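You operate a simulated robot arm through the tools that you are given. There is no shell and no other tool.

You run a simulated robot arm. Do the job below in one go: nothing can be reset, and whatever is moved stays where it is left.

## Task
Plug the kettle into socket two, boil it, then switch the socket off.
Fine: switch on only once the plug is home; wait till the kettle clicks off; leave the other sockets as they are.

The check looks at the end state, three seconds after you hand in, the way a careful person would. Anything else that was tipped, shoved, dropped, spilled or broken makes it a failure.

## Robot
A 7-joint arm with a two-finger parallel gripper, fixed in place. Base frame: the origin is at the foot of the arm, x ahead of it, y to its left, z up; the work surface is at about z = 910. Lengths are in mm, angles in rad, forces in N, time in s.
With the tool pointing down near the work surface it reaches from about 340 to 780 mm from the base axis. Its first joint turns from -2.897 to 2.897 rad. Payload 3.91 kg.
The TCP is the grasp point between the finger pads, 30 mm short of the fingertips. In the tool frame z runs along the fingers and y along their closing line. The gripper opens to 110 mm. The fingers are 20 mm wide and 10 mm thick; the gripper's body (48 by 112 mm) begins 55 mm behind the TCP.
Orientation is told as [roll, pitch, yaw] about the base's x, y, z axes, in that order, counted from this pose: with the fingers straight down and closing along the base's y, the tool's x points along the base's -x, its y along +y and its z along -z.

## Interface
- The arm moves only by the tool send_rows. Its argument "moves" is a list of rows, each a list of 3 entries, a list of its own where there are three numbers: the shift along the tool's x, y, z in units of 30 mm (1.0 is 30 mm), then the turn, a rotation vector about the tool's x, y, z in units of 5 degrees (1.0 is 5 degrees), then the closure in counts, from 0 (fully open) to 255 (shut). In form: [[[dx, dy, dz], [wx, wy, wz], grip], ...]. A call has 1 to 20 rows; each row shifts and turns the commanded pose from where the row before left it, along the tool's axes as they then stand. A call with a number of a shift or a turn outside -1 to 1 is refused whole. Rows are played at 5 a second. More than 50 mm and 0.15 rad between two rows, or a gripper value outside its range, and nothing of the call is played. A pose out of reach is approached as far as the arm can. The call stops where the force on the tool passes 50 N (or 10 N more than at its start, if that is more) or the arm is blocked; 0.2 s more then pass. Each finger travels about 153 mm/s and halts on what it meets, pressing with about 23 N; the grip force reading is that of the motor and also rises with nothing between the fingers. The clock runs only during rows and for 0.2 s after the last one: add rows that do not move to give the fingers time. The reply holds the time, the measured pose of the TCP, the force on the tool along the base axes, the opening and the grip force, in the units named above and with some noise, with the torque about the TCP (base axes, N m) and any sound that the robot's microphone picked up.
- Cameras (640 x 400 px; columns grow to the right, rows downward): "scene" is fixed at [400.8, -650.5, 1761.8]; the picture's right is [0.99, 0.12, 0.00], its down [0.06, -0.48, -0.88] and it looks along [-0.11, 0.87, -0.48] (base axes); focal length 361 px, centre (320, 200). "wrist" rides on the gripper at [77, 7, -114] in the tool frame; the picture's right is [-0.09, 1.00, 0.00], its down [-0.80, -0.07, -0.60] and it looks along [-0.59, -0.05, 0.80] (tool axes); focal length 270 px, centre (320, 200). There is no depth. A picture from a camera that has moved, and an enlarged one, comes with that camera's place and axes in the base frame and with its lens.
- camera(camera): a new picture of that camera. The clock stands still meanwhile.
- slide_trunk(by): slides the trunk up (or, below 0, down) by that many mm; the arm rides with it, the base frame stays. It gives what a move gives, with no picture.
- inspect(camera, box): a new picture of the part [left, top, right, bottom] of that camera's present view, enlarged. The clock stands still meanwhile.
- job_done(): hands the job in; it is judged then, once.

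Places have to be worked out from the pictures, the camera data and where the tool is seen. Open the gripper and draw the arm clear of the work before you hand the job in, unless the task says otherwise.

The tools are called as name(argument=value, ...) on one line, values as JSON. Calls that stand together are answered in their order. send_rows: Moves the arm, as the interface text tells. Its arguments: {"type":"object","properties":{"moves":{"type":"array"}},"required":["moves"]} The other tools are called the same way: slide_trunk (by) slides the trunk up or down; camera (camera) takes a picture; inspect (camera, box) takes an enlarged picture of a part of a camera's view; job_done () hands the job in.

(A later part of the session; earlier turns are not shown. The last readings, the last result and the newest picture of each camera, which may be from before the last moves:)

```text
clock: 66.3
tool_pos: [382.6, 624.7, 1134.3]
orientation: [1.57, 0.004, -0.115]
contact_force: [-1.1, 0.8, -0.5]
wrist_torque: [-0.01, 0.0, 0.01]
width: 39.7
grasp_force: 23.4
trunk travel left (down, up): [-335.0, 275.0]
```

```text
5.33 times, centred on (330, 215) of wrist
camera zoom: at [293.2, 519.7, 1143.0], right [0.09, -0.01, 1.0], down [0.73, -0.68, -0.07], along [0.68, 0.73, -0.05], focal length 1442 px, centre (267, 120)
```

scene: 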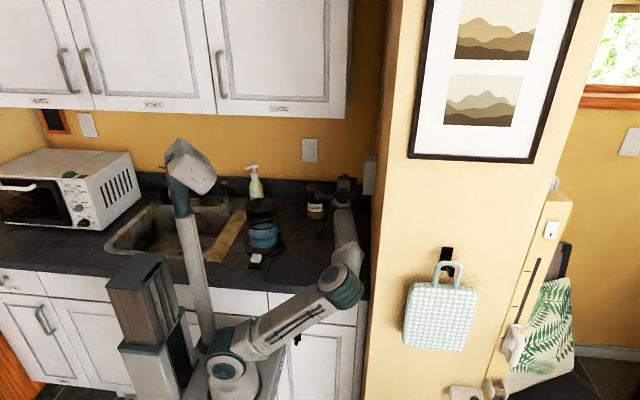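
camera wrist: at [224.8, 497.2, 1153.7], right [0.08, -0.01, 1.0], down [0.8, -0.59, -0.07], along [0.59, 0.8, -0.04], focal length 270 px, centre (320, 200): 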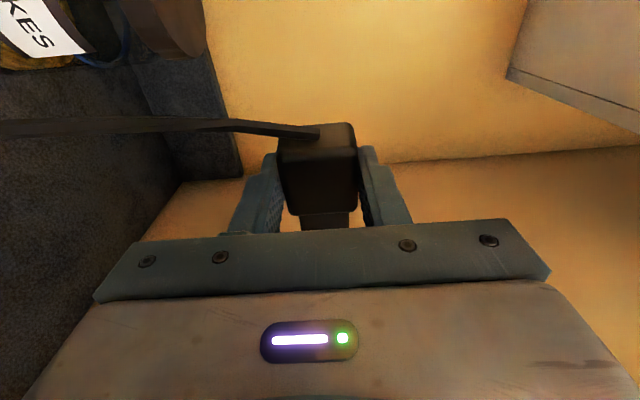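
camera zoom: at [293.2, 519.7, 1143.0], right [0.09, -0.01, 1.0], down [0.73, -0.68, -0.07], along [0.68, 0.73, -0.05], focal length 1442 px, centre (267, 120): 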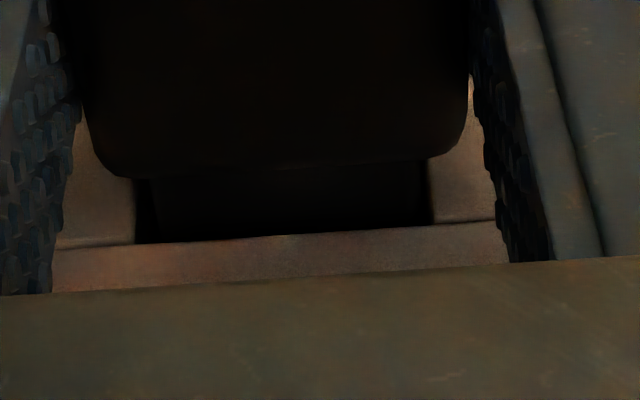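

The nose is clearly inside the recess now (panel strip visible in front of it), with z gaps of about 2 mm below and 1 mm above. I trim z by -0.4 mm and advance 6 mm further, watching for the prongs meeting the slots.

send_rows(moves=[[[-0.03, -0.014, 0.0034], [0, 0, 0], 255], [[-0.05, 0, 0.0057], [0, 0, 0], 255], [[-0.05, 0, 0.0057], [0, 0, 0], 255], [[-0.05, 0, 0.0057], [0, 0, 0], 255]])

inspect(camera="wrist", box=[270, 190, 390, 240])

```text
clock: 67.3
tool_pos: [388.3, 623.7, 1134.1]
orientation: [1.571, 0.003, -0.114]
contact_force: [-0.1, -0.2, -0.1]
wrist_torque: [0.01, 0.04, 0.01]
width: 40.0
grasp_force: 22.8
trunk travel left (down, up): [-335.0, 275.0]
```

```text
5.33 times, centred on (330, 215) of wrist
camera zoom: at [298.5, 520.0, 1142.3], right [0.09, -0.01, 1.0], down [0.73, -0.68, -0.07], along [0.68, 0.73, -0.05], focal length 1442 px, centre (267, 120)
```

zoom: 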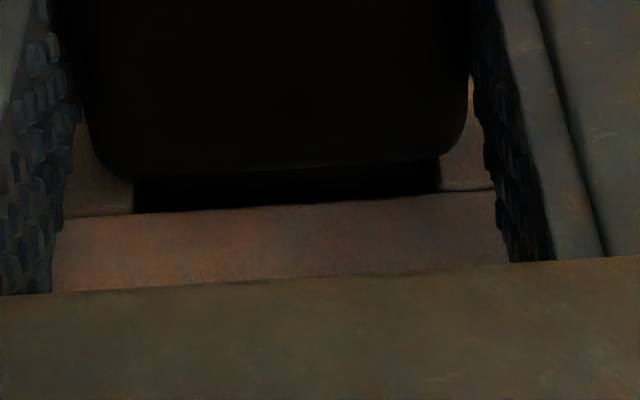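

No force at x≈388; about 8 mm remain, so the prong tips should be just at the slots. I advance in smaller steps.

send_rows(moves=[[[-0.04, 0, 0.0046], [0, 0, 0], 255], [[-0.04, 0, 0.0046], [0, 0, 0], 255], [[-0.04, 0, 0.0046], [0, 0, 0], 255]])

```text
clock: 68.1
tool_pos: [391.9, 624.8, 1133.4]
orientation: [1.571, 0.002, -0.113]
contact_force: [0.3, -0.3, -0.5]
wrist_torque: [-0.02, 0.03, -0.03]
width: 39.4
grasp_force: 23.2
trunk travel left (down, up): [-335.0, 275.0]
```

Still free at x≈392. I keep going in small steps.

send_rows(moves=[[[-0.04, 0, 0.0046], [0, 0, 0], 255], [[-0.04, 0, 0.0046], [0, 0, 0], 255], [[0, 0, 0], [0, 0, 0], 255]])

inspect(camera="wrist", box=[270, 190, 390, 240])

inspect(camera="scene", box=[340, 150, 390, 200])

```text
clock: 68.9
tool_pos: [392.4, 623.2, 1133.6]
orientation: [1.571, 0.0, -0.111]
contact_force: [-9.2, -3.6, -3.5]
wrist_torque: [-0.01, 0.08, -0.07]
width: 39.7
grasp_force: 22.8
trunk travel left (down, up): [-335.0, 275.0]
```

```text
5.33 times, centred on (330, 215) of wrist
camera zoom: at [302.3, 519.9, 1142.4], right [0.09, -0.01, 1.0], down [0.73, -0.68, -0.07], along [0.68, 0.73, -0.05], focal length 1442 px, centre (267, 120)
```

zoom: 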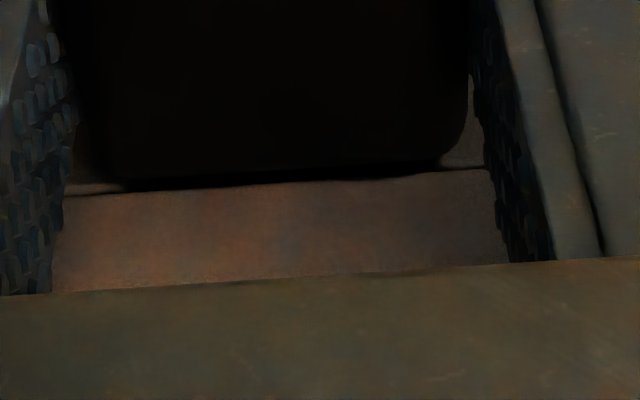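

```text
8.00 times, centred on (365, 175) of scene
camera zoom: at [400.8, -650.5, 1761.8], right [0.99, 0.12, 0.0], down [0.06, -0.48, -0.88], along [-0.11, 0.87, -0.48], focal length 2890 px, centre (-40, 400)
```

zoom: 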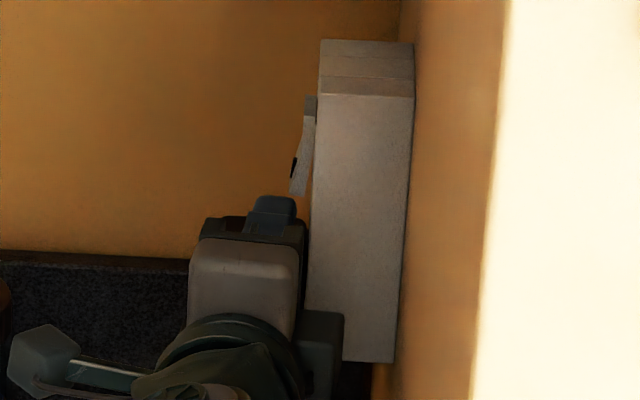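

First resistance: Fx ≈ -9 N with only a small gap left at the shoulder. I zoom to measure the remaining gap.

inspect(camera="wrist", box=[285, 210, 325, 235])

inspect(camera="wrist", box=[335, 205, 375, 230])

inspect(camera="scene", box=[355, 165, 385, 190])

```text
16.00 times, centred on (305, 222) of wrist
camera zoom: at [302.3, 519.9, 1142.4], right [0.09, -0.01, 1.0], down [0.73, -0.68, -0.07], along [0.68, 0.73, -0.05], focal length 4325 px, centre (560, -160)
```

zoom: 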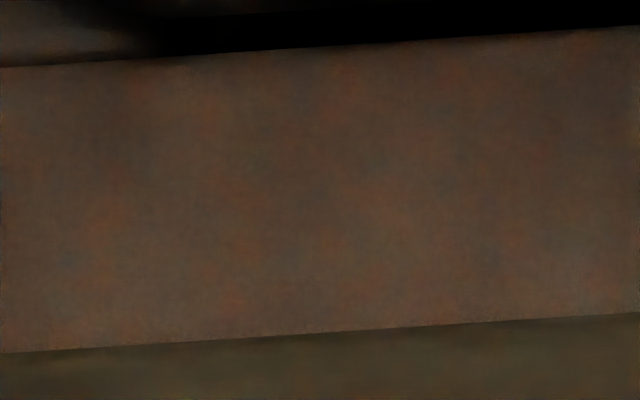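

```text
16.00 times, centred on (355, 218) of wrist
camera zoom: at [302.3, 519.9, 1142.4], right [0.09, -0.01, 1.0], down [0.73, -0.68, -0.07], along [0.68, 0.73, -0.05], focal length 4325 px, centre (-240, -80)
```

zoom: 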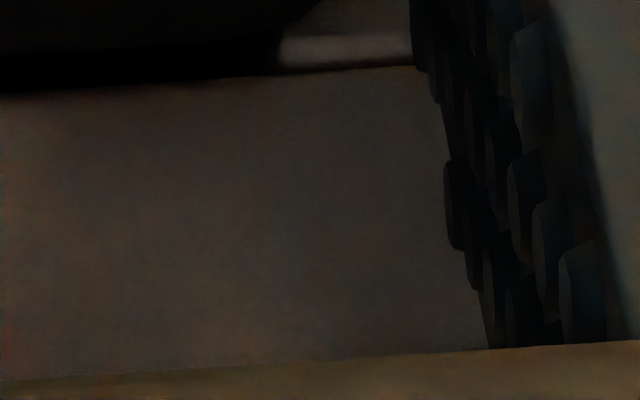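

```text
16.00 times, centred on (370, 178) of scene
camera zoom: at [400.8, -650.5, 1761.8], right [0.99, 0.12, 0.0], down [0.06, -0.48, -0.88], along [-0.11, 0.87, -0.48], focal length 5779 px, centre (-480, 560)
```

zoom: 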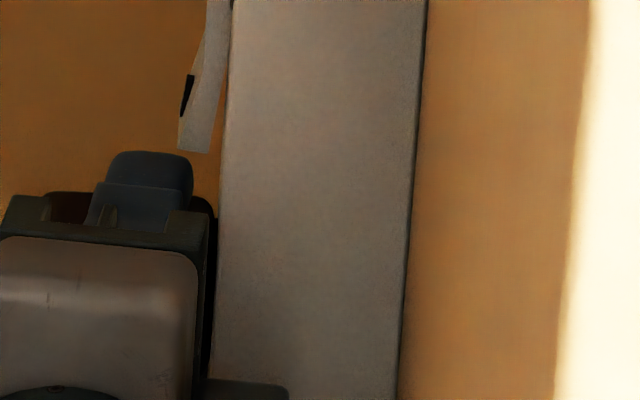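

A gap of roughly 2–4 mm remains at the shoulder and the force is moderate, consistent with the prongs entering. I push on in 1.2 mm steps while watching force.

send_rows(moves=[[[-0.04, 0, 0.0046], [0, 0, 0], 255], [[-0.04, 0, 0.0046], [0, 0, 0], 255], [[0, 0, 0], [0, 0, 0], 255]])

inspect(camera="scene", box=[355, 165, 385, 190])

inspect(camera="wrist", box=[270, 190, 390, 240])

```text
clock: 69.7
tool_pos: [392.7, 624.3, 1134.9]
orientation: [1.57, -0.001, -0.11]
contact_force: [-19.8, -4.3, -7.2]
wrist_torque: [-0.02, 0.05, -0.04]
width: 39.9
grasp_force: 23.0
trunk travel left (down, up): [-335.0, 275.0]
```

```text
16.00 times, centred on (370, 178) of scene
camera zoom: at [400.8, -650.5, 1761.8], right [0.99, 0.12, 0.0], down [0.06, -0.48, -0.88], along [-0.11, 0.87, -0.48], focal length 5779 px, centre (-480, 560)
```

zoom: 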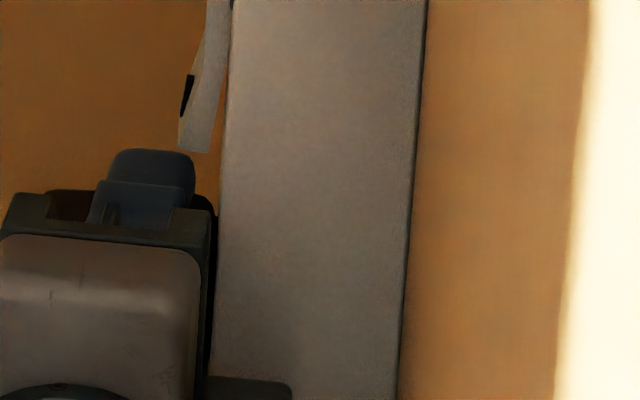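

```text
5.33 times, centred on (330, 215) of wrist
camera zoom: at [302.9, 520.0, 1142.8], right [0.09, -0.01, 1.0], down [0.73, -0.68, -0.07], along [0.68, 0.73, -0.05], focal length 1442 px, centre (267, 120)
```

zoom: 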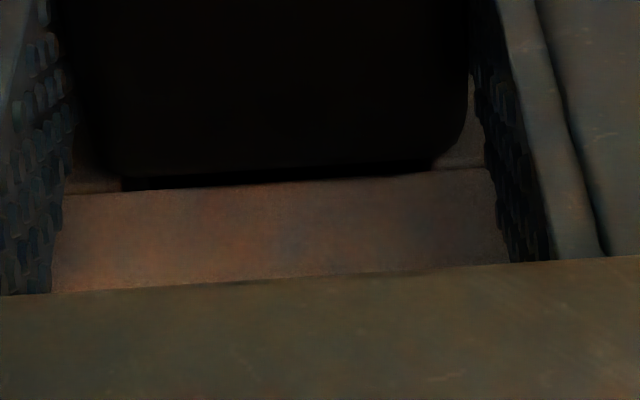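

The shoulder now appears to be up against the panel: the reaction (moment arm near the body's -y edge at x≈410) fits shoulder contact rather than prongs. To square it up, I yaw another -1.5° and press lightly, checking how the contact moves.

send_rows(moves=[[[0.03, 0, 0], [0, -0.3, 0], 255], [[-0.03, 0, 0.004], [0, 0, 0], 255], [[-0.03, 0, 0.004], [0, 0, 0], 255], [[0, 0, 0], [0, 0, 0], 255]])

inspect(camera="scene", box=[345, 155, 385, 190])

```text
clock: 70.7
tool_pos: [394.6, 625.0, 1134.8]
orientation: [1.572, -0.002, -0.138]
contact_force: [-21.3, 3.0, -1.9]
wrist_torque: [-0.04, 0.02, 0.28]
width: 39.7
grasp_force: 22.6
trunk travel left (down, up): [-335.0, 275.0]
```

```text
11.43 times, centred on (365, 172) of scene
camera zoom: at [400.8, -650.5, 1761.8], right [0.99, 0.12, 0.0], down [0.06, -0.48, -0.88], along [-0.11, 0.87, -0.48], focal length 4128 px, centre (-194, 514)
```

zoom: 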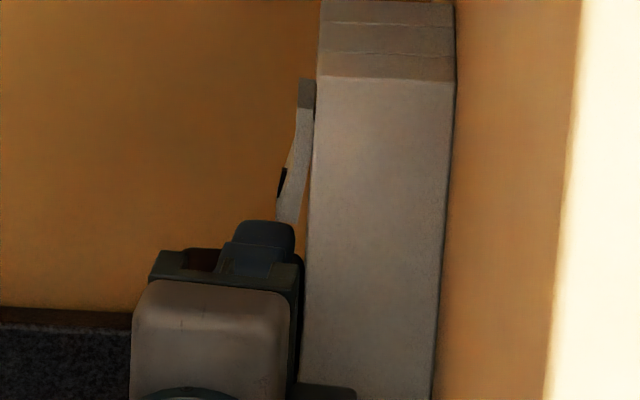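

The reaction is now nearly centred on the body (arm ≈11 mm, balanced in z): the plug's shoulder is flush with the panel — home. I relax the push slightly and open the fingers only to ~46 mm so the upper finger can't reach the rocker, then draw back along the tool axis.

send_rows(moves=[[[0.05, 0, 0], [0, 0, 0], 255], [[0, 0, 0], [0, 0, 0], 165], [[0, 0, 0], [0, 0, 0], 150], [[0, 0, 0], [0, 0, 0], 148], [[0, 0, 0], [0, 0, 0], 148]])

inspect(camera="scene", box=[345, 155, 385, 190])

inspect(camera="wrist", box=[250, 110, 390, 240])

```text
clock: 71.9
tool_pos: [398.3, 623.7, 1134.3]
orientation: [1.571, 0.001, -0.143]
contact_force: [-3.6, -3.2, -2.7]
wrist_torque: [0.01, -0.03, 0.08]
width: 44.8
grasp_force: 0.1
trunk travel left (down, up): [-335.0, 275.0]
```

```text
11.43 times, centred on (365, 172) of scene
camera zoom: at [400.8, -650.5, 1761.8], right [0.99, 0.12, 0.0], down [0.06, -0.48, -0.88], along [-0.11, 0.87, -0.48], focal length 4128 px, centre (-194, 514)
```

zoom: 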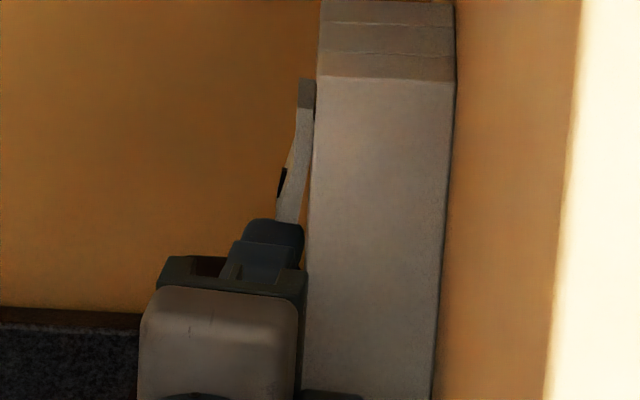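

```text
3.08 times, centred on (320, 175) of wrist
camera zoom: at [304.2, 521.7, 1141.8], right [0.09, -0.01, 1.0], down [0.71, -0.7, -0.07], along [0.7, 0.71, -0.05], focal length 832 px, centre (320, 277)
```

zoom: 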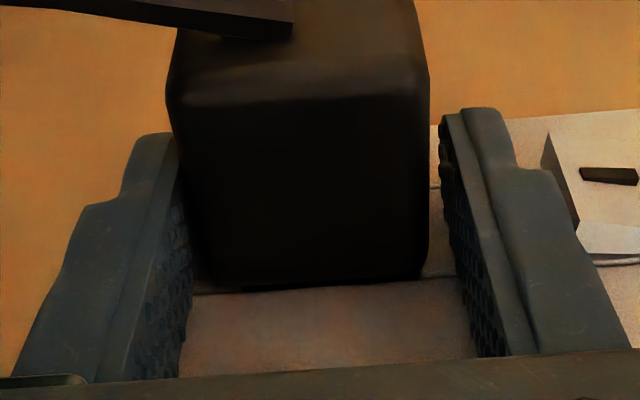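

The plug stays put with the shoulder tight against the panel, but the freed hand sprang ~3 mm forward and touches lightly. I ease back 4.5 mm in -x and 1 mm down, then withdraw along the tool axis.

send_rows(moves=[[[0.08, -0.03, 0], [0, 0, 0], 146], [[0.07, 0, 0], [0, 0, 0], 146], [[0, 0, 0], [0, 0, 0], 146]])

inspect(camera="wrist", box=[250, 110, 390, 240])

```text
clock: 72.7
tool_pos: [392.3, 623.8, 1133.4]
orientation: [1.571, 0.001, -0.139]
contact_force: [-0.1, -0.2, -0.2]
wrist_torque: [0.0, -0.02, 0.01]
width: 47.2
grasp_force: 0.1
trunk travel left (down, up): [-335.0, 275.0]
```

```text
3.08 times, centred on (320, 175) of wrist
camera zoom: at [298.7, 522.8, 1141.4], right [0.09, -0.01, 1.0], down [0.71, -0.7, -0.07], along [0.7, 0.71, -0.05], focal length 832 px, centre (320, 277)
```

zoom: 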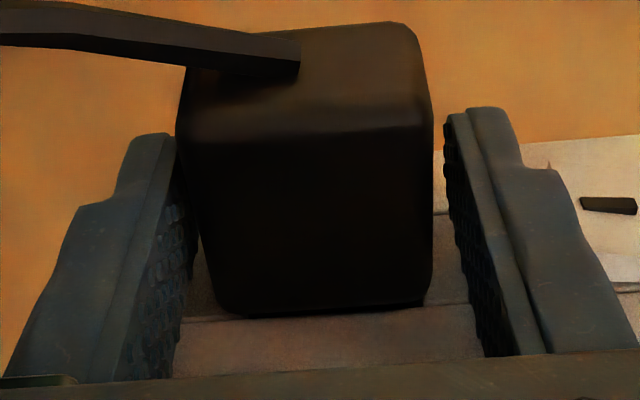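

Fingers are free of the plug with zero force. I withdraw along the tool axis about 60 mm and check plug and arm.

send_rows(moves=[[[0, 0, -0.15], [0, 0, 0], 146], [[0, 0, -0.3], [0, 0, 0], 146], [[0, 0, -0.4], [0, 0, 0], 146], [[0, 0, -0.5], [0, 0, 0], 146], [[0, 0, -0.5], [0, 0, 0], 146], [[0, 0, -0.3], [0, 0, 0], 146], [[0, 0, 0], [0, 0, 0], 146]])

camera(camera="scene")

camera(camera="wrist")

inspect(camera="scene", box=[340, 150, 390, 200])

```text
clock: 74.3
tool_pos: [385.1, 560.6, 1133.6]
orientation: [1.57, 0.003, -0.138]
contact_force: [-1.0, 0.5, 0.5]
wrist_torque: [0.02, -0.01, -0.02]
width: 46.9
grasp_force: 0.1
trunk travel left (down, up): [-335.0, 275.0]
```

```text
taken
```

scene: 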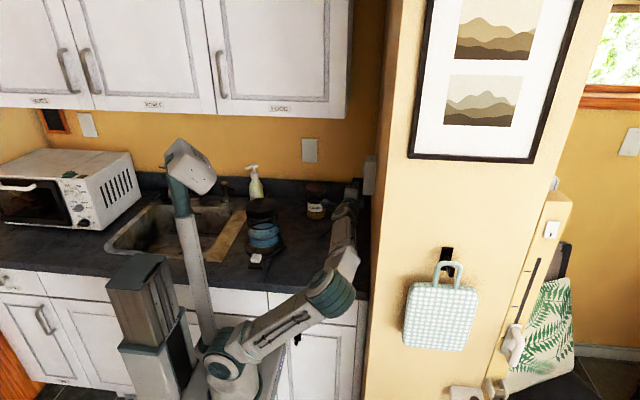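

```text
taken
camera wrist: at [290.6, 458.8, 1141.3], right [0.09, -0.01, 1.0], down [0.71, -0.7, -0.07], along [0.7, 0.71, -0.05], focal length 270 px, centre (320, 200)
```

wrist: 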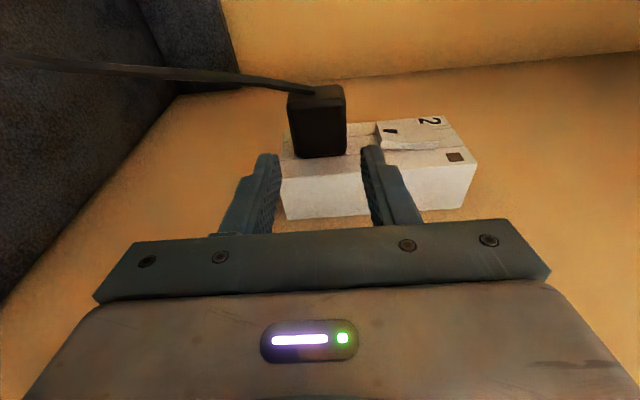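

```text
8.00 times, centred on (365, 175) of scene
camera zoom: at [400.8, -650.5, 1761.8], right [0.99, 0.12, 0.0], down [0.06, -0.48, -0.88], along [-0.11, 0.87, -0.48], focal length 2890 px, centre (-40, 400)
```

zoom: 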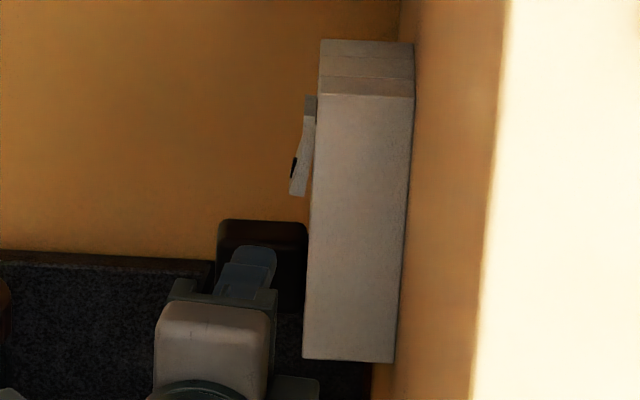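

The plug stays in the socket. I inspect closely how flush its shoulder is and the state of the rocker.

inspect(camera="wrist", box=[270, 70, 390, 170])

inspect(camera="wrist", box=[350, 100, 490, 220])

inspect(camera="scene", box=[350, 165, 380, 190])

```text
4.00 times, centred on (330, 120) of wrist
camera zoom: at [290.6, 458.8, 1141.3], right [0.09, -0.01, 1.0], down [0.71, -0.7, -0.07], along [0.7, 0.71, -0.05], focal length 1081 px, centre (280, 520)
```

zoom: 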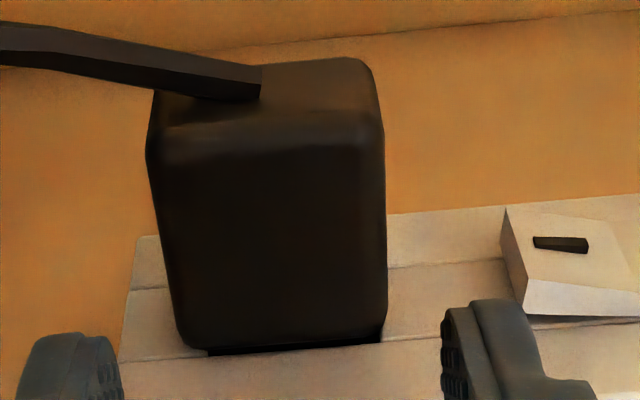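

```text
3.33 times, centred on (420, 160) of wrist
camera zoom: at [290.6, 458.8, 1141.3], right [0.09, -0.01, 1.0], down [0.71, -0.7, -0.07], along [0.7, 0.71, -0.05], focal length 901 px, centre (-13, 333)
```

zoom: 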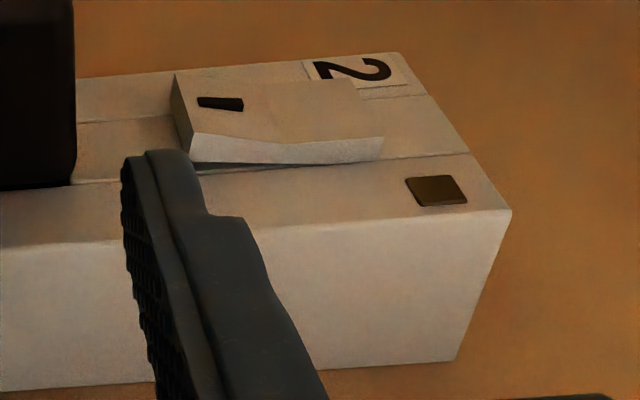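

```text
16.00 times, centred on (365, 178) of scene
camera zoom: at [400.8, -650.5, 1761.8], right [0.99, 0.12, 0.0], down [0.06, -0.48, -0.88], along [-0.11, 0.87, -0.48], focal length 5779 px, centre (-400, 560)
```

zoom: 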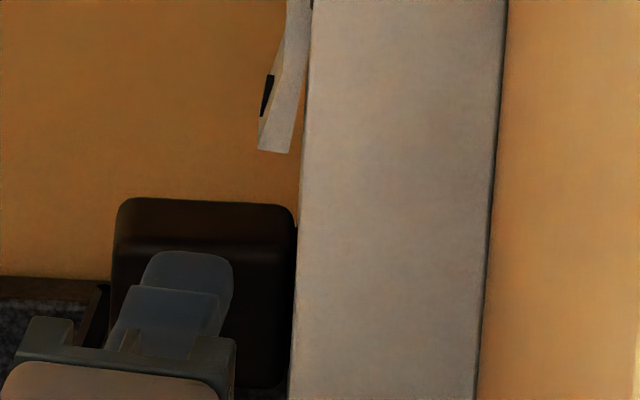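

The shoulder looks flush to within ~1 mm and the rocker's "I" end still stands out (off), lamp dark. To be sure it is home, I'll press the upper half of its rear face with closed fingers; first I square the yaw, close, and move to behind and slightly above the cord line.

send_rows(moves=[[[0, 0, -0.15], [0, 0.79, 0], 146], [[0, 0, -0.15], [0, 0.79, 0], 146], [[0.35, 0.13, 0], [0, 0, 0], 200], [[0.35, 0.13, 0], [0, 0, 0], 255], [[0.35, 0.13, 0], [0, 0, 0], 255], [[0.35, 0.13, 0], [0, 0, 0], 255], [[0, 0, 0], [0, 0, 0], 255]])

camera(camera="wrist")

camera(camera="scene")

```text
clock: 75.9
tool_pos: [338.7, 551.5, 1148.3]
orientation: [1.571, 0.002, -0.002]
contact_force: [0.0, 0.0, -0.1]
wrist_torque: [0.02, -0.01, -0.02]
width: 0.1
grasp_force: 23.3
trunk travel left (down, up): [-335.0, 275.0]
```

```text
taken
camera wrist: at [260.9, 438.0, 1156.6], right [0.09, 0.0, 1.0], down [0.8, -0.6, -0.07], along [0.59, 0.8, -0.05], focal length 270 px, centre (320, 200)
```

wrist: 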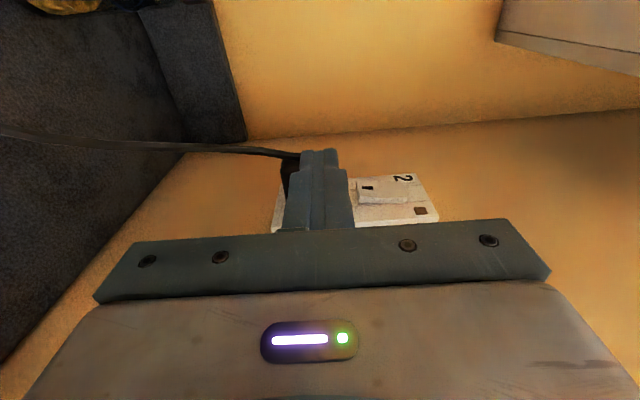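

```text
taken
```

scene: 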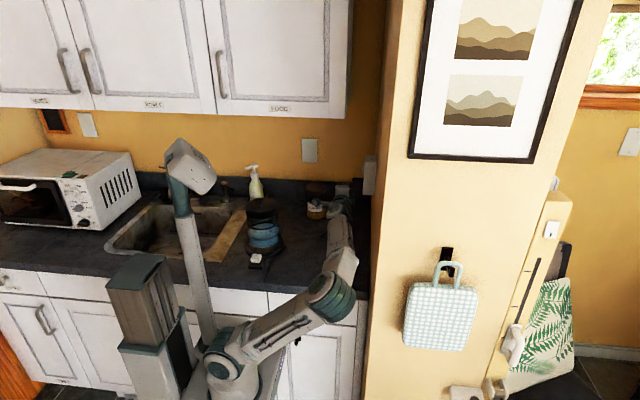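

Everything is clear. I move the closed fingertips in +y to sit behind the upper half of the plug's rear face.

send_rows(moves=[[[0, 0.05, 0.3], [0, 0, 0], 255], [[0, 0, 0.4], [0, 0, 0], 255], [[0, 0, 0.4], [0, 0, 0], 255], [[0, 0, 0.4], [0, 0, 0], 255], [[0, 0, 0.4], [0, 0, 0], 255], [[0, 0, 0.3], [0, 0, 0], 255], [[0, 0, 0], [0, 0, 0], 255]])

inspect(camera="wrist", box=[240, 90, 460, 240])

inspect(camera="scene", box=[335, 155, 385, 195])

```text
clock: 77.5
tool_pos: [338.7, 618.1, 1151.0]
orientation: [1.571, 0.001, 0.0]
contact_force: [0.5, 0.5, -0.1]
wrist_torque: [0.02, 0.02, -0.01]
width: 0.0
grasp_force: 23.4
trunk travel left (down, up): [-335.0, 275.0]
```

```text
2.67 times, centred on (350, 165) of wrist
camera zoom: at [261.3, 504.6, 1159.2], right [0.09, 0.0, 1.0], down [0.8, -0.6, -0.07], along [0.59, 0.8, -0.05], focal length 721 px, centre (240, 293)
```

zoom: 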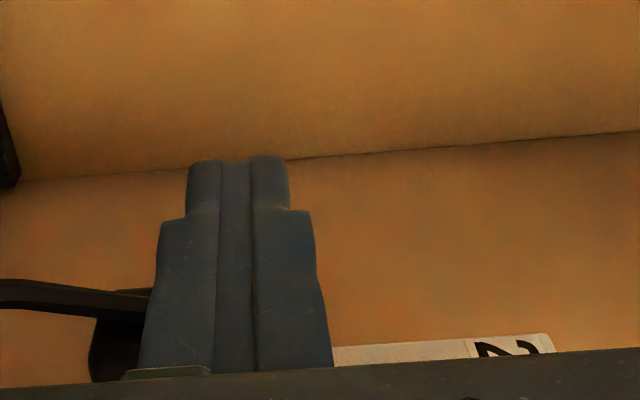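

```text
10.00 times, centred on (360, 175) of scene
camera zoom: at [400.8, -650.5, 1761.8], right [0.99, 0.12, 0.0], down [0.06, -0.48, -0.88], along [-0.11, 0.87, -0.48], focal length 3612 px, centre (-80, 450)
```

zoom: 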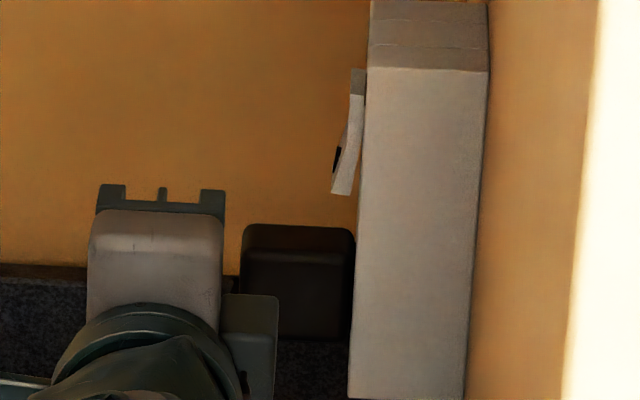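

In this view the plug body sits flush on the panel. I still give it a gentle confirming push: advance 18 mm, then small steps until contact.

send_rows(moves=[[[-0.1, 0, 0], [0, 0, 0], 255], [[-0.1, 0, 0], [0, 0, 0], 255], [[-0.1, 0, 0], [0, 0, 0], 255], [[-0.1, 0, 0], [0, 0, 0], 255], [[-0.1, 0, 0], [0, 0, 0], 255], [[-0.06, 0, 0], [0, 0, 0], 255]])

send_rows(moves=[[[-0.04, 0, 0], [0, 0, 0], 255], [[-0.04, 0, 0], [0, 0, 0], 255], [[-0.04, 0, 0], [0, 0, 0], 255]])

```text
clock: 78.9
tool_pos: [358.0, 619.0, 1149.8]
orientation: [1.571, -0.001, -0.002]
contact_force: [0.0, 0.0, -0.7]
wrist_torque: [-0.01, 0.01, 0.02]
width: 0.0
grasp_force: 22.8
trunk travel left (down, up): [-335.0, 275.0]
```

```text
clock: 79.7
tool_pos: [358.2, 618.7, 1151.6]
orientation: [1.569, 0.0, 0.002]
contact_force: [-8.0, -1.3, -1.2]
wrist_torque: [-0.05, 0.05, 0.11]
width: 0.0
grasp_force: 23.0
trunk travel left (down, up): [-335.0, 275.0]
```

Contact with the rear face at x≈358 (Fx -8 N). I press a little more, to about 20 N, and see whether anything moves.

send_rows(moves=[[[-0.04, 0, 0], [0, 0, 0], 255], [[-0.04, 0, 0], [0, 0, 0], 255], [[0, 0, 0], [0, 0, 0], 255]])

send_rows(moves=[[[-0.03, 0, 0], [0, 0, 0], 255], [[0, 0, 0], [0, 0, 0], 255]])

inspect(camera="scene", box=[335, 155, 385, 195])

```text
clock: 80.5
tool_pos: [358.3, 619.0, 1151.5]
orientation: [1.57, -0.003, 0.002]
contact_force: [-20.6, -3.5, -1.1]
wrist_torque: [-0.04, 0.02, 0.26]
width: 0.0
grasp_force: 22.5
trunk travel left (down, up): [-335.0, 275.0]
```

```text
clock: 81.1
tool_pos: [358.3, 618.3, 1152.3]
orientation: [1.571, -0.002, 0.005]
contact_force: [-26.8, -3.5, 0.2]
wrist_torque: [-0.04, 0.02, 0.37]
width: 0.1
grasp_force: 23.3
trunk travel left (down, up): [-335.0, 275.0]
```

```text
10.00 times, centred on (360, 175) of scene
camera zoom: at [400.8, -650.5, 1761.8], right [0.99, 0.12, 0.0], down [0.06, -0.48, -0.88], along [-0.11, 0.87, -0.48], focal length 3612 px, centre (-80, 450)
```

zoom: 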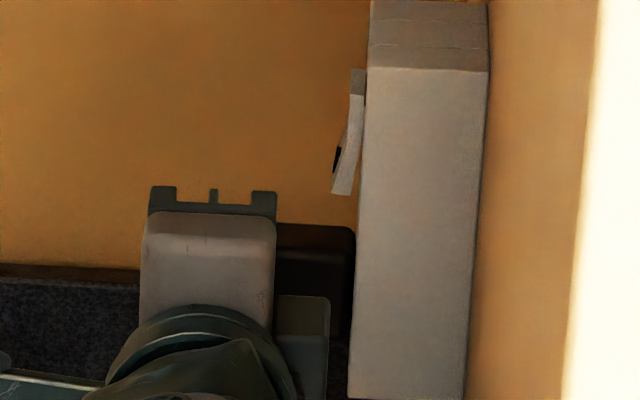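

With 27 N on its rear the plug doesn't budge: it is fully home. I back off 18 mm and raise the closed fingertips to z≈1180, level with the rocker's lower "I" end.

send_rows(moves=[[[0.3, 0, 0], [0, 0, 0], 255], [[0.4, 0, 0], [0, 0, 0], 255], [[0, 0.3, 0], [0, 0, 0], 255], [[0, 0.35, 0.05], [0, 0, 0], 255], [[0, 0.3, 0.05], [0, 0, 0], 255], [[0, 0, 0], [0, 0, 0], 255]])

inspect(camera="wrist", box=[240, 90, 460, 240])

inspect(camera="scene", box=[335, 145, 385, 185])

```text
clock: 82.5
tool_pos: [343.5, 620.1, 1177.9]
orientation: [1.569, 0.001, -0.001]
contact_force: [-0.7, -0.2, -0.8]
wrist_torque: [-0.02, 0.02, 0.01]
width: 0.2
grasp_force: 23.4
trunk travel left (down, up): [-335.0, 275.0]
```

```text
2.67 times, centred on (350, 165) of wrist
camera zoom: at [265.8, 506.8, 1186.9], right [0.09, 0.0, 1.0], down [0.8, -0.6, -0.07], along [0.59, 0.8, -0.05], focal length 721 px, centre (240, 293)
```

zoom: 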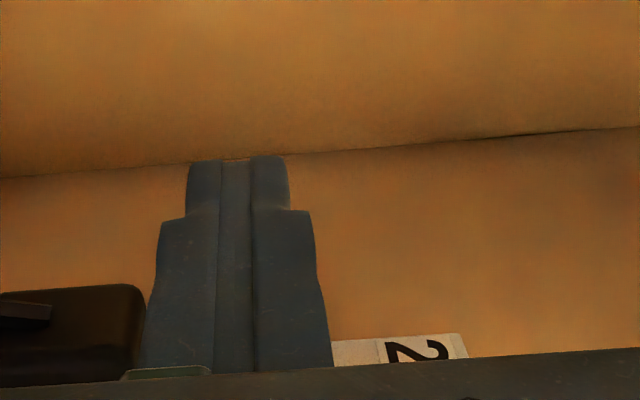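

```text
10.00 times, centred on (360, 165) of scene
camera zoom: at [400.8, -650.5, 1761.8], right [0.99, 0.12, 0.0], down [0.06, -0.48, -0.88], along [-0.11, 0.87, -0.48], focal length 3612 px, centre (-80, 550)
```

zoom: 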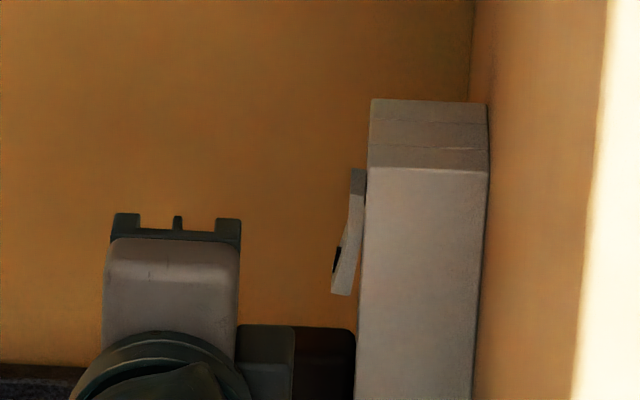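

The fingertips are level with the rocker's lower half and clear of the plug below. I advance 36 mm in +x to just short of the rocker.

send_rows(moves=[[[-0.2, 0.03, 0], [0, 0, 0], 255], [[-0.2, 0.03, 0], [0, 0, 0], 255], [[-0.2, 0, 0], [0, 0, 0], 255], [[-0.2, 0, 0], [0, 0, 0], 255], [[-0.2, 0, 0], [0, 0, 0], 255], [[-0.15, 0, 0], [0, 0, 0], 255], [[0, 0, 0], [0, 0, 0], 255]])

inspect(camera="scene", box=[335, 145, 385, 185])

inspect(camera="wrist", box=[240, 90, 460, 240])

```text
clock: 84.1
tool_pos: [378.5, 621.2, 1180.4]
orientation: [1.571, 0.001, -0.001]
contact_force: [0.3, -0.5, 0.2]
wrist_torque: [0.03, -0.02, 0.01]
width: 0.0
grasp_force: 22.9
trunk travel left (down, up): [-335.0, 275.0]
```

```text
10.00 times, centred on (360, 165) of scene
camera zoom: at [400.8, -650.5, 1761.8], right [0.99, 0.12, 0.0], down [0.06, -0.48, -0.88], along [-0.11, 0.87, -0.48], focal length 3612 px, centre (-80, 550)
```

zoom: 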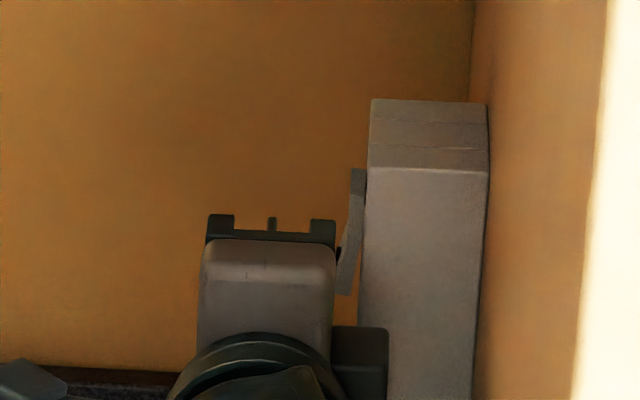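

```text
2.67 times, centred on (350, 165) of wrist
camera zoom: at [300.0, 507.2, 1188.2], right [0.09, 0.0, 1.0], down [0.8, -0.6, -0.07], along [0.59, 0.8, -0.05], focal length 721 px, centre (240, 293)
```

zoom: 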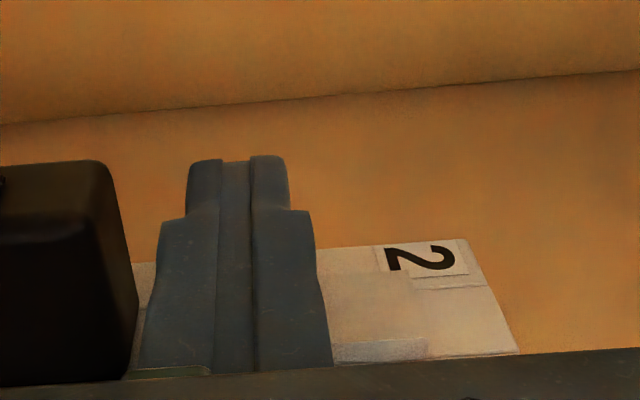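

Close to the rocker now, no contact yet. I continue in small steps.

send_rows(moves=[[[-0.06, 0, 0], [0, 0, 0], 255], [[-0.06, 0, 0], [0, 0, 0], 255], [[-0.06, 0, 0], [0, 0, 0], 255], [[-0.06, 0, 0], [0, 0, 0], 255]])

send_rows(moves=[[[-0.05, 0, 0], [0, 0, 0], 255], [[-0.05, 0, 0], [0, 0, 0], 255]])

```text
clock: 85.1
tool_pos: [385.9, 621.0, 1180.6]
orientation: [1.572, 0.0, -0.002]
contact_force: [0.1, 0.2, -0.7]
wrist_torque: [0.04, 0.0, -0.01]
width: 0.0
grasp_force: 22.7
trunk travel left (down, up): [-335.0, 275.0]
```

```text
clock: 85.7
tool_pos: [387.8, 621.5, 1181.1]
orientation: [1.57, 0.002, 0.0]
contact_force: [-0.8, -0.5, 0.8]
wrist_torque: [-0.01, 0.03, 0.0]
width: 0.1
grasp_force: 23.0
trunk travel left (down, up): [-335.0, 275.0]
```

Still no contact at x≈388.5. I go on stepping toward the rocker.

send_rows(moves=[[[-0.05, 0, 0], [0, 0, 0], 255], [[-0.05, 0, 0], [0, 0, 0], 255]])

send_rows(moves=[[[-0.05, 0, 0], [0, 0, 0], 255], [[-0.05, 0, 0], [0, 0, 0], 255]])

inspect(camera="wrist", box=[300, 140, 440, 240])

inspect(camera="scene", box=[345, 145, 385, 185])

```text
clock: 86.3
tool_pos: [391.0, 620.1, 1180.1]
orientation: [1.571, 0.0, -0.002]
contact_force: [-1.1, -0.1, 0.1]
wrist_torque: [-0.03, -0.02, 0.01]
width: 0.0
grasp_force: 22.6
trunk travel left (down, up): [-335.0, 275.0]
```

```text
clock: 86.9
tool_pos: [394.6, 620.7, 1180.1]
orientation: [1.57, 0.001, -0.003]
contact_force: [0.2, 0.0, 0.3]
wrist_torque: [0.02, -0.02, 0.0]
width: 0.1
grasp_force: 22.7
trunk travel left (down, up): [-335.0, 275.0]
```

```text
4.00 times, centred on (370, 190) of wrist
camera zoom: at [315.6, 506.7, 1188.9], right [0.09, 0.0, 1.0], down [0.8, -0.6, -0.07], along [0.59, 0.8, -0.05], focal length 1081 px, centre (120, 240)
```

zoom: 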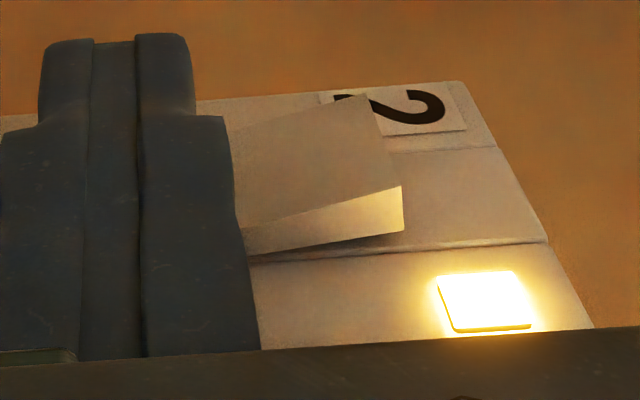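

```text
10.00 times, centred on (365, 165) of scene
camera zoom: at [400.8, -650.5, 1761.8], right [0.99, 0.12, 0.0], down [0.06, -0.48, -0.88], along [-0.11, 0.87, -0.48], focal length 3612 px, centre (-130, 550)
```

zoom: 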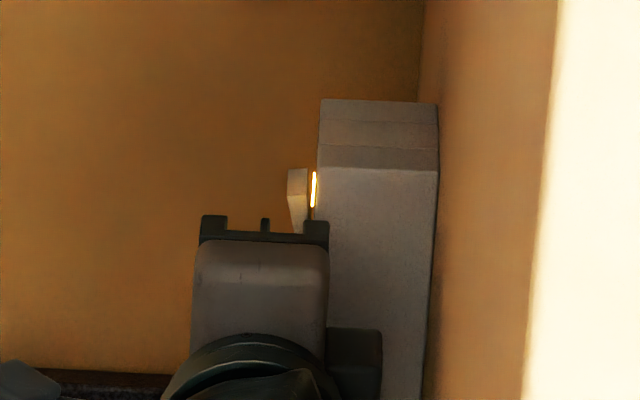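

The rocker toggled: the lamp is lit and the rocker's upper end now stands out, so socket two is on with the plug home. I back away from the rocker in -x, then draw back in -y.

send_rows(moves=[[[0.15, 0, 0], [0, 0, 0], 255], [[0.3, 0, 0], [0, 0, 0], 255], [[0.4, 0, 0], [0, 0, 0], 255], [[0.4, 0, 0], [0, 0, 0], 255], [[0.4, 0, 0], [0, 0, 0], 255], [[0, 0, -0.4], [0, 0, 0], 255], [[0, 0, -0.6], [0, 0, 0], 255], [[0, 0, -0.6], [0, 0, 0], 255], [[0, 0, -0.6], [0, 0, 0], 255], [[0, 0, -0.4], [0, 0, 0], 255], [[0, 0, 0], [0, 0, 0], 255]])

camera(camera="wrist")

camera(camera="scene")

inspect(camera="scene", box=[230, 180, 330, 280])

```text
clock: 89.3
tool_pos: [344.2, 542.0, 1182.1]
orientation: [1.571, 0.002, -0.001]
contact_force: [0.1, -0.6, -0.1]
wrist_torque: [0.0, 0.01, 0.01]
width: 0.0
grasp_force: 22.8
trunk travel left (down, up): [-335.0, 275.0]
```

```text
taken
camera wrist: at [266.8, 428.9, 1189.4], right [0.09, 0.0, 1.0], down [0.8, -0.6, -0.07], along [0.59, 0.8, -0.05], focal length 270 px, centre (320, 200)
```

wrist: 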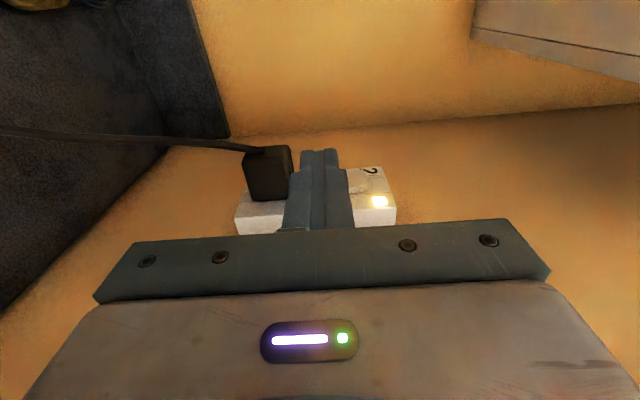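

```text
taken
```

scene: 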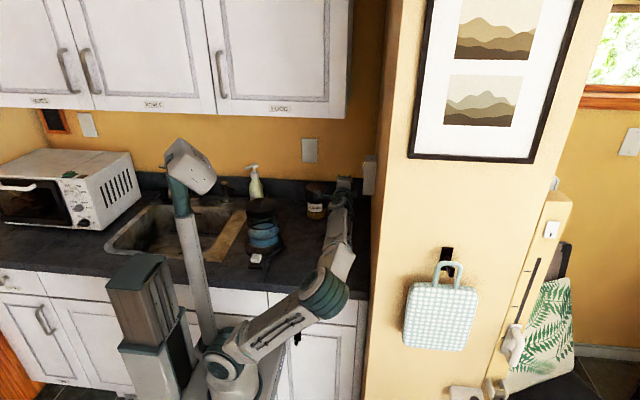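

```text
4.00 times, centred on (280, 230) of scene
camera zoom: at [400.8, -650.5, 1761.8], right [0.99, 0.12, 0.0], down [0.06, -0.48, -0.88], along [-0.11, 0.87, -0.48], focal length 1445 px, centre (480, 80)
```

zoom: 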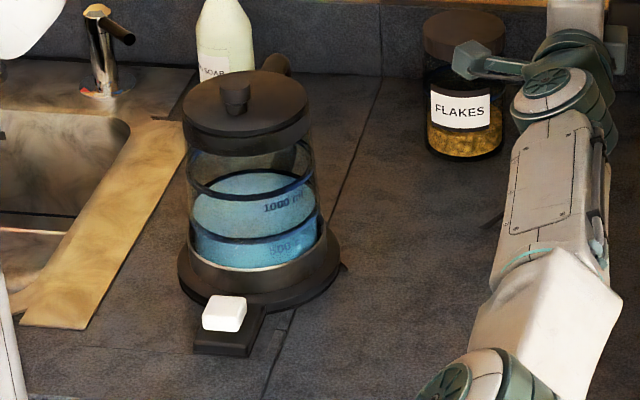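

The lamp glows and the plug sits flush. Now I bring the hand back: roll it upright again in steps while retreating toward the robot, so I can reach the kettle's switch.

send_rows(moves=[[[0.133, -0.167, -0.2], [1, 0, 0], 255], [[0.133, -0.184, -0.185], [1, 0, 0], 255], [[0.133, -0.199, -0.168], [1, 0, 0], 255], [[0.133, -0.213, -0.15], [1, 0, 0], 255], [[0.133, -0.225, -0.131], [1, 0, 0], 255], [[0.133, -0.236, -0.111], [1, 0, 0], 255], [[0.133, -0.245, -0.09], [1, 0, 0], 255], [[0.133, -0.252, -0.068], [1, 0, 0], 255], [[0.133, -0.257, -0.046], [1, 0, 0], 255], [[0, 0, 0], [0, 0, 0], 255]])

camera(camera="scene")

```text
clock: 91.5
tool_pos: [307.9, 488.8, 1136.5]
orientation: [0.785, 0.001, 0.0]
contact_force: [0.2, -0.4, 0.4]
wrist_torque: [0.0, 0.03, -0.01]
width: 0.0
grasp_force: 23.6
trunk travel left (down, up): [-335.0, 275.0]
```

```text
taken
```

scene: 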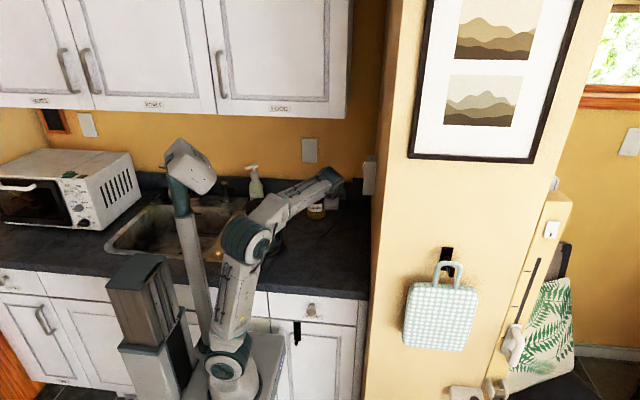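

Elbow is back up and all clear. I finish rolling the tool upright.

send_rows(moves=[[[0.133, -0.259, -0.023], [1, 0, 0], 255], [[0.133, -0.26, -0.001], [1, 0, 0], 255], [[0.133, -0.26, 0.022], [1, 0, 0], 255], [[0.133, -0.257, 0.045], [1, 0, 0], 255], [[0.133, -0.252, 0.067], [1, 0, 0], 255], [[0.133, -0.245, 0.088], [1, 0, 0], 255], [[0.133, -0.236, 0.11], [1, 0, 0], 255], [[0.133, -0.226, 0.13], [1, 0, 0], 255], [[0.133, -0.214, 0.149], [1, 0, 0], 255], [[0, 0, 0], [0, 0, 0], 255]])

camera(camera="scene")

camera(camera="wrist")

```text
clock: 93.7
tool_pos: [271.4, 435.4, 1090.1]
orientation: [-0.002, 0.003, -0.001]
contact_force: [1.7, 0.8, 0.6]
wrist_torque: [-0.03, 0.02, 0.0]
width: 0.0
grasp_force: 23.2
trunk travel left (down, up): [-335.0, 275.0]
```

```text
taken
```

scene: 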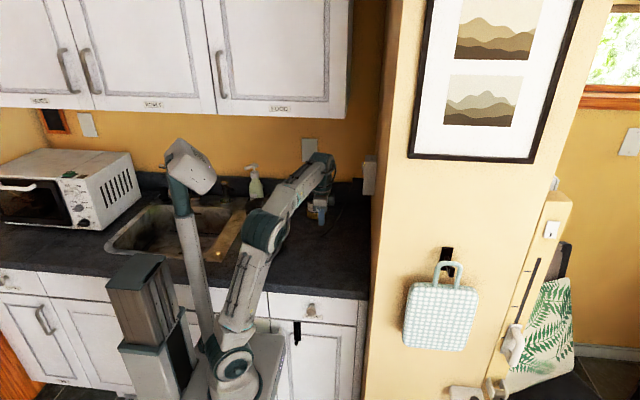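

```text
taken
camera wrist: at [193.5, 443.5, 1206.3], right [0.09, 1.0, 0.0], down [0.8, -0.07, 0.59], along [0.59, -0.05, -0.8], focal length 270 px, centre (320, 200)
```

wrist: 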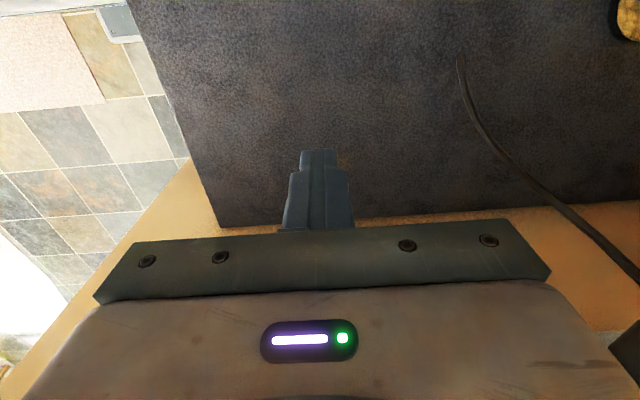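

The cord lies clear on the counter. Keeping the trunk low, I move up and across to look down at the kettle's switch, staying in front of and above the kettle.

send_rows(moves=[[[0.3, -0.2, -0.6], [0, 0, 0], 255], [[0.7, -0.25, -0.6], [0, 0, 0], 255], [[0.8, -0.25, -0.6], [0, 0, 0], 255], [[0.8, -0.25, -0.6], [0, 0, 0], 255], [[0.8, -0.25, -0.6], [0, 0, 0], 255], [[0.8, -0.25, -0.3], [0, 0, 0], 255], [[0.8, -0.25, 0], [0, 0, 0], 255], [[0.8, -0.25, 0], [0, 0, 0], 255], [[0.8, -0.25, 0], [0, 0, 0], 255], [[0.8, -0.2, 0], [0, 0, 0], 255], [[0, 0, 0], [0, 0, 0], 255]])

camera(camera="wrist")

camera(camera="scene")

```text
clock: 96.1
tool_pos: [54.0, 366.7, 1186.6]
orientation: [-0.013, 0.008, -0.011]
contact_force: [-0.5, -0.4, -0.5]
wrist_torque: [0.02, 0.0, -0.01]
width: 0.0
grasp_force: 23.0
trunk travel left (down, up): [-335.0, 275.0]
```

```text
taken
camera wrist: at [-22.0, 376.9, 1302.4], right [0.1, 1.0, -0.01], down [0.81, -0.07, 0.59], along [0.58, -0.07, -0.81], focal length 270 px, centre (320, 200)
```

wrist: 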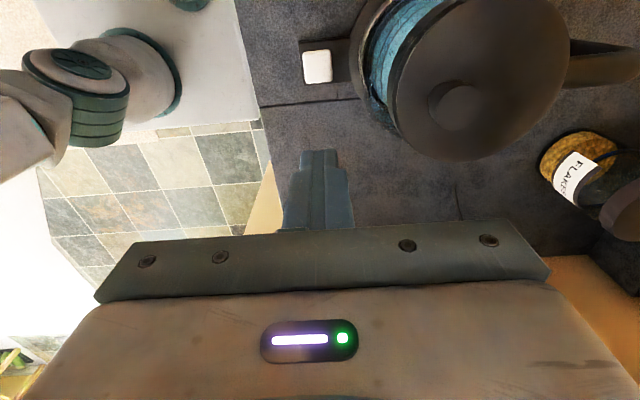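

```text
taken
```

scene: 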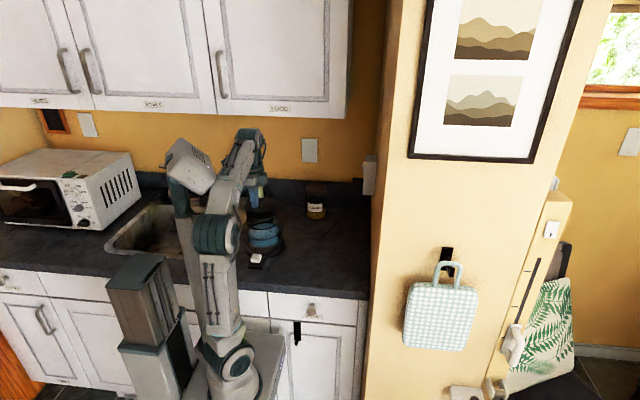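

I see the white paddle on the black tongue in front of the kettle. I zoom in on it.

inspect(camera="wrist", box=[285, 20, 405, 120])

inspect(camera="scene", box=[235, 235, 285, 275])

```text
4.00 times, centred on (345, 70) of wrist
camera zoom: at [-22.0, 376.9, 1302.4], right [0.1, 1.0, -0.01], down [0.81, -0.07, 0.59], along [0.58, -0.07, -0.81], focal length 1081 px, centre (220, 720)
```

zoom: 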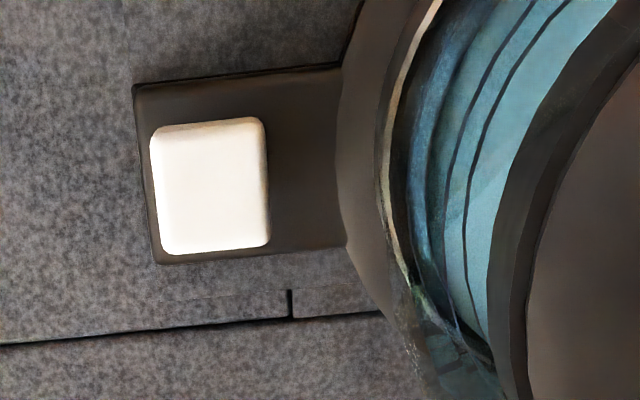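

```text
10.00 times, centred on (260, 255) of scene
camera zoom: at [400.8, -650.5, 1761.8], right [0.99, 0.12, 0.0], down [0.06, -0.48, -0.88], along [-0.11, 0.87, -0.48], focal length 3612 px, centre (920, -350)
```

zoom: 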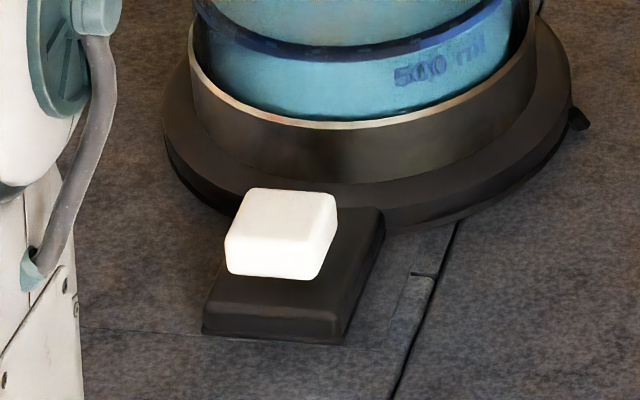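

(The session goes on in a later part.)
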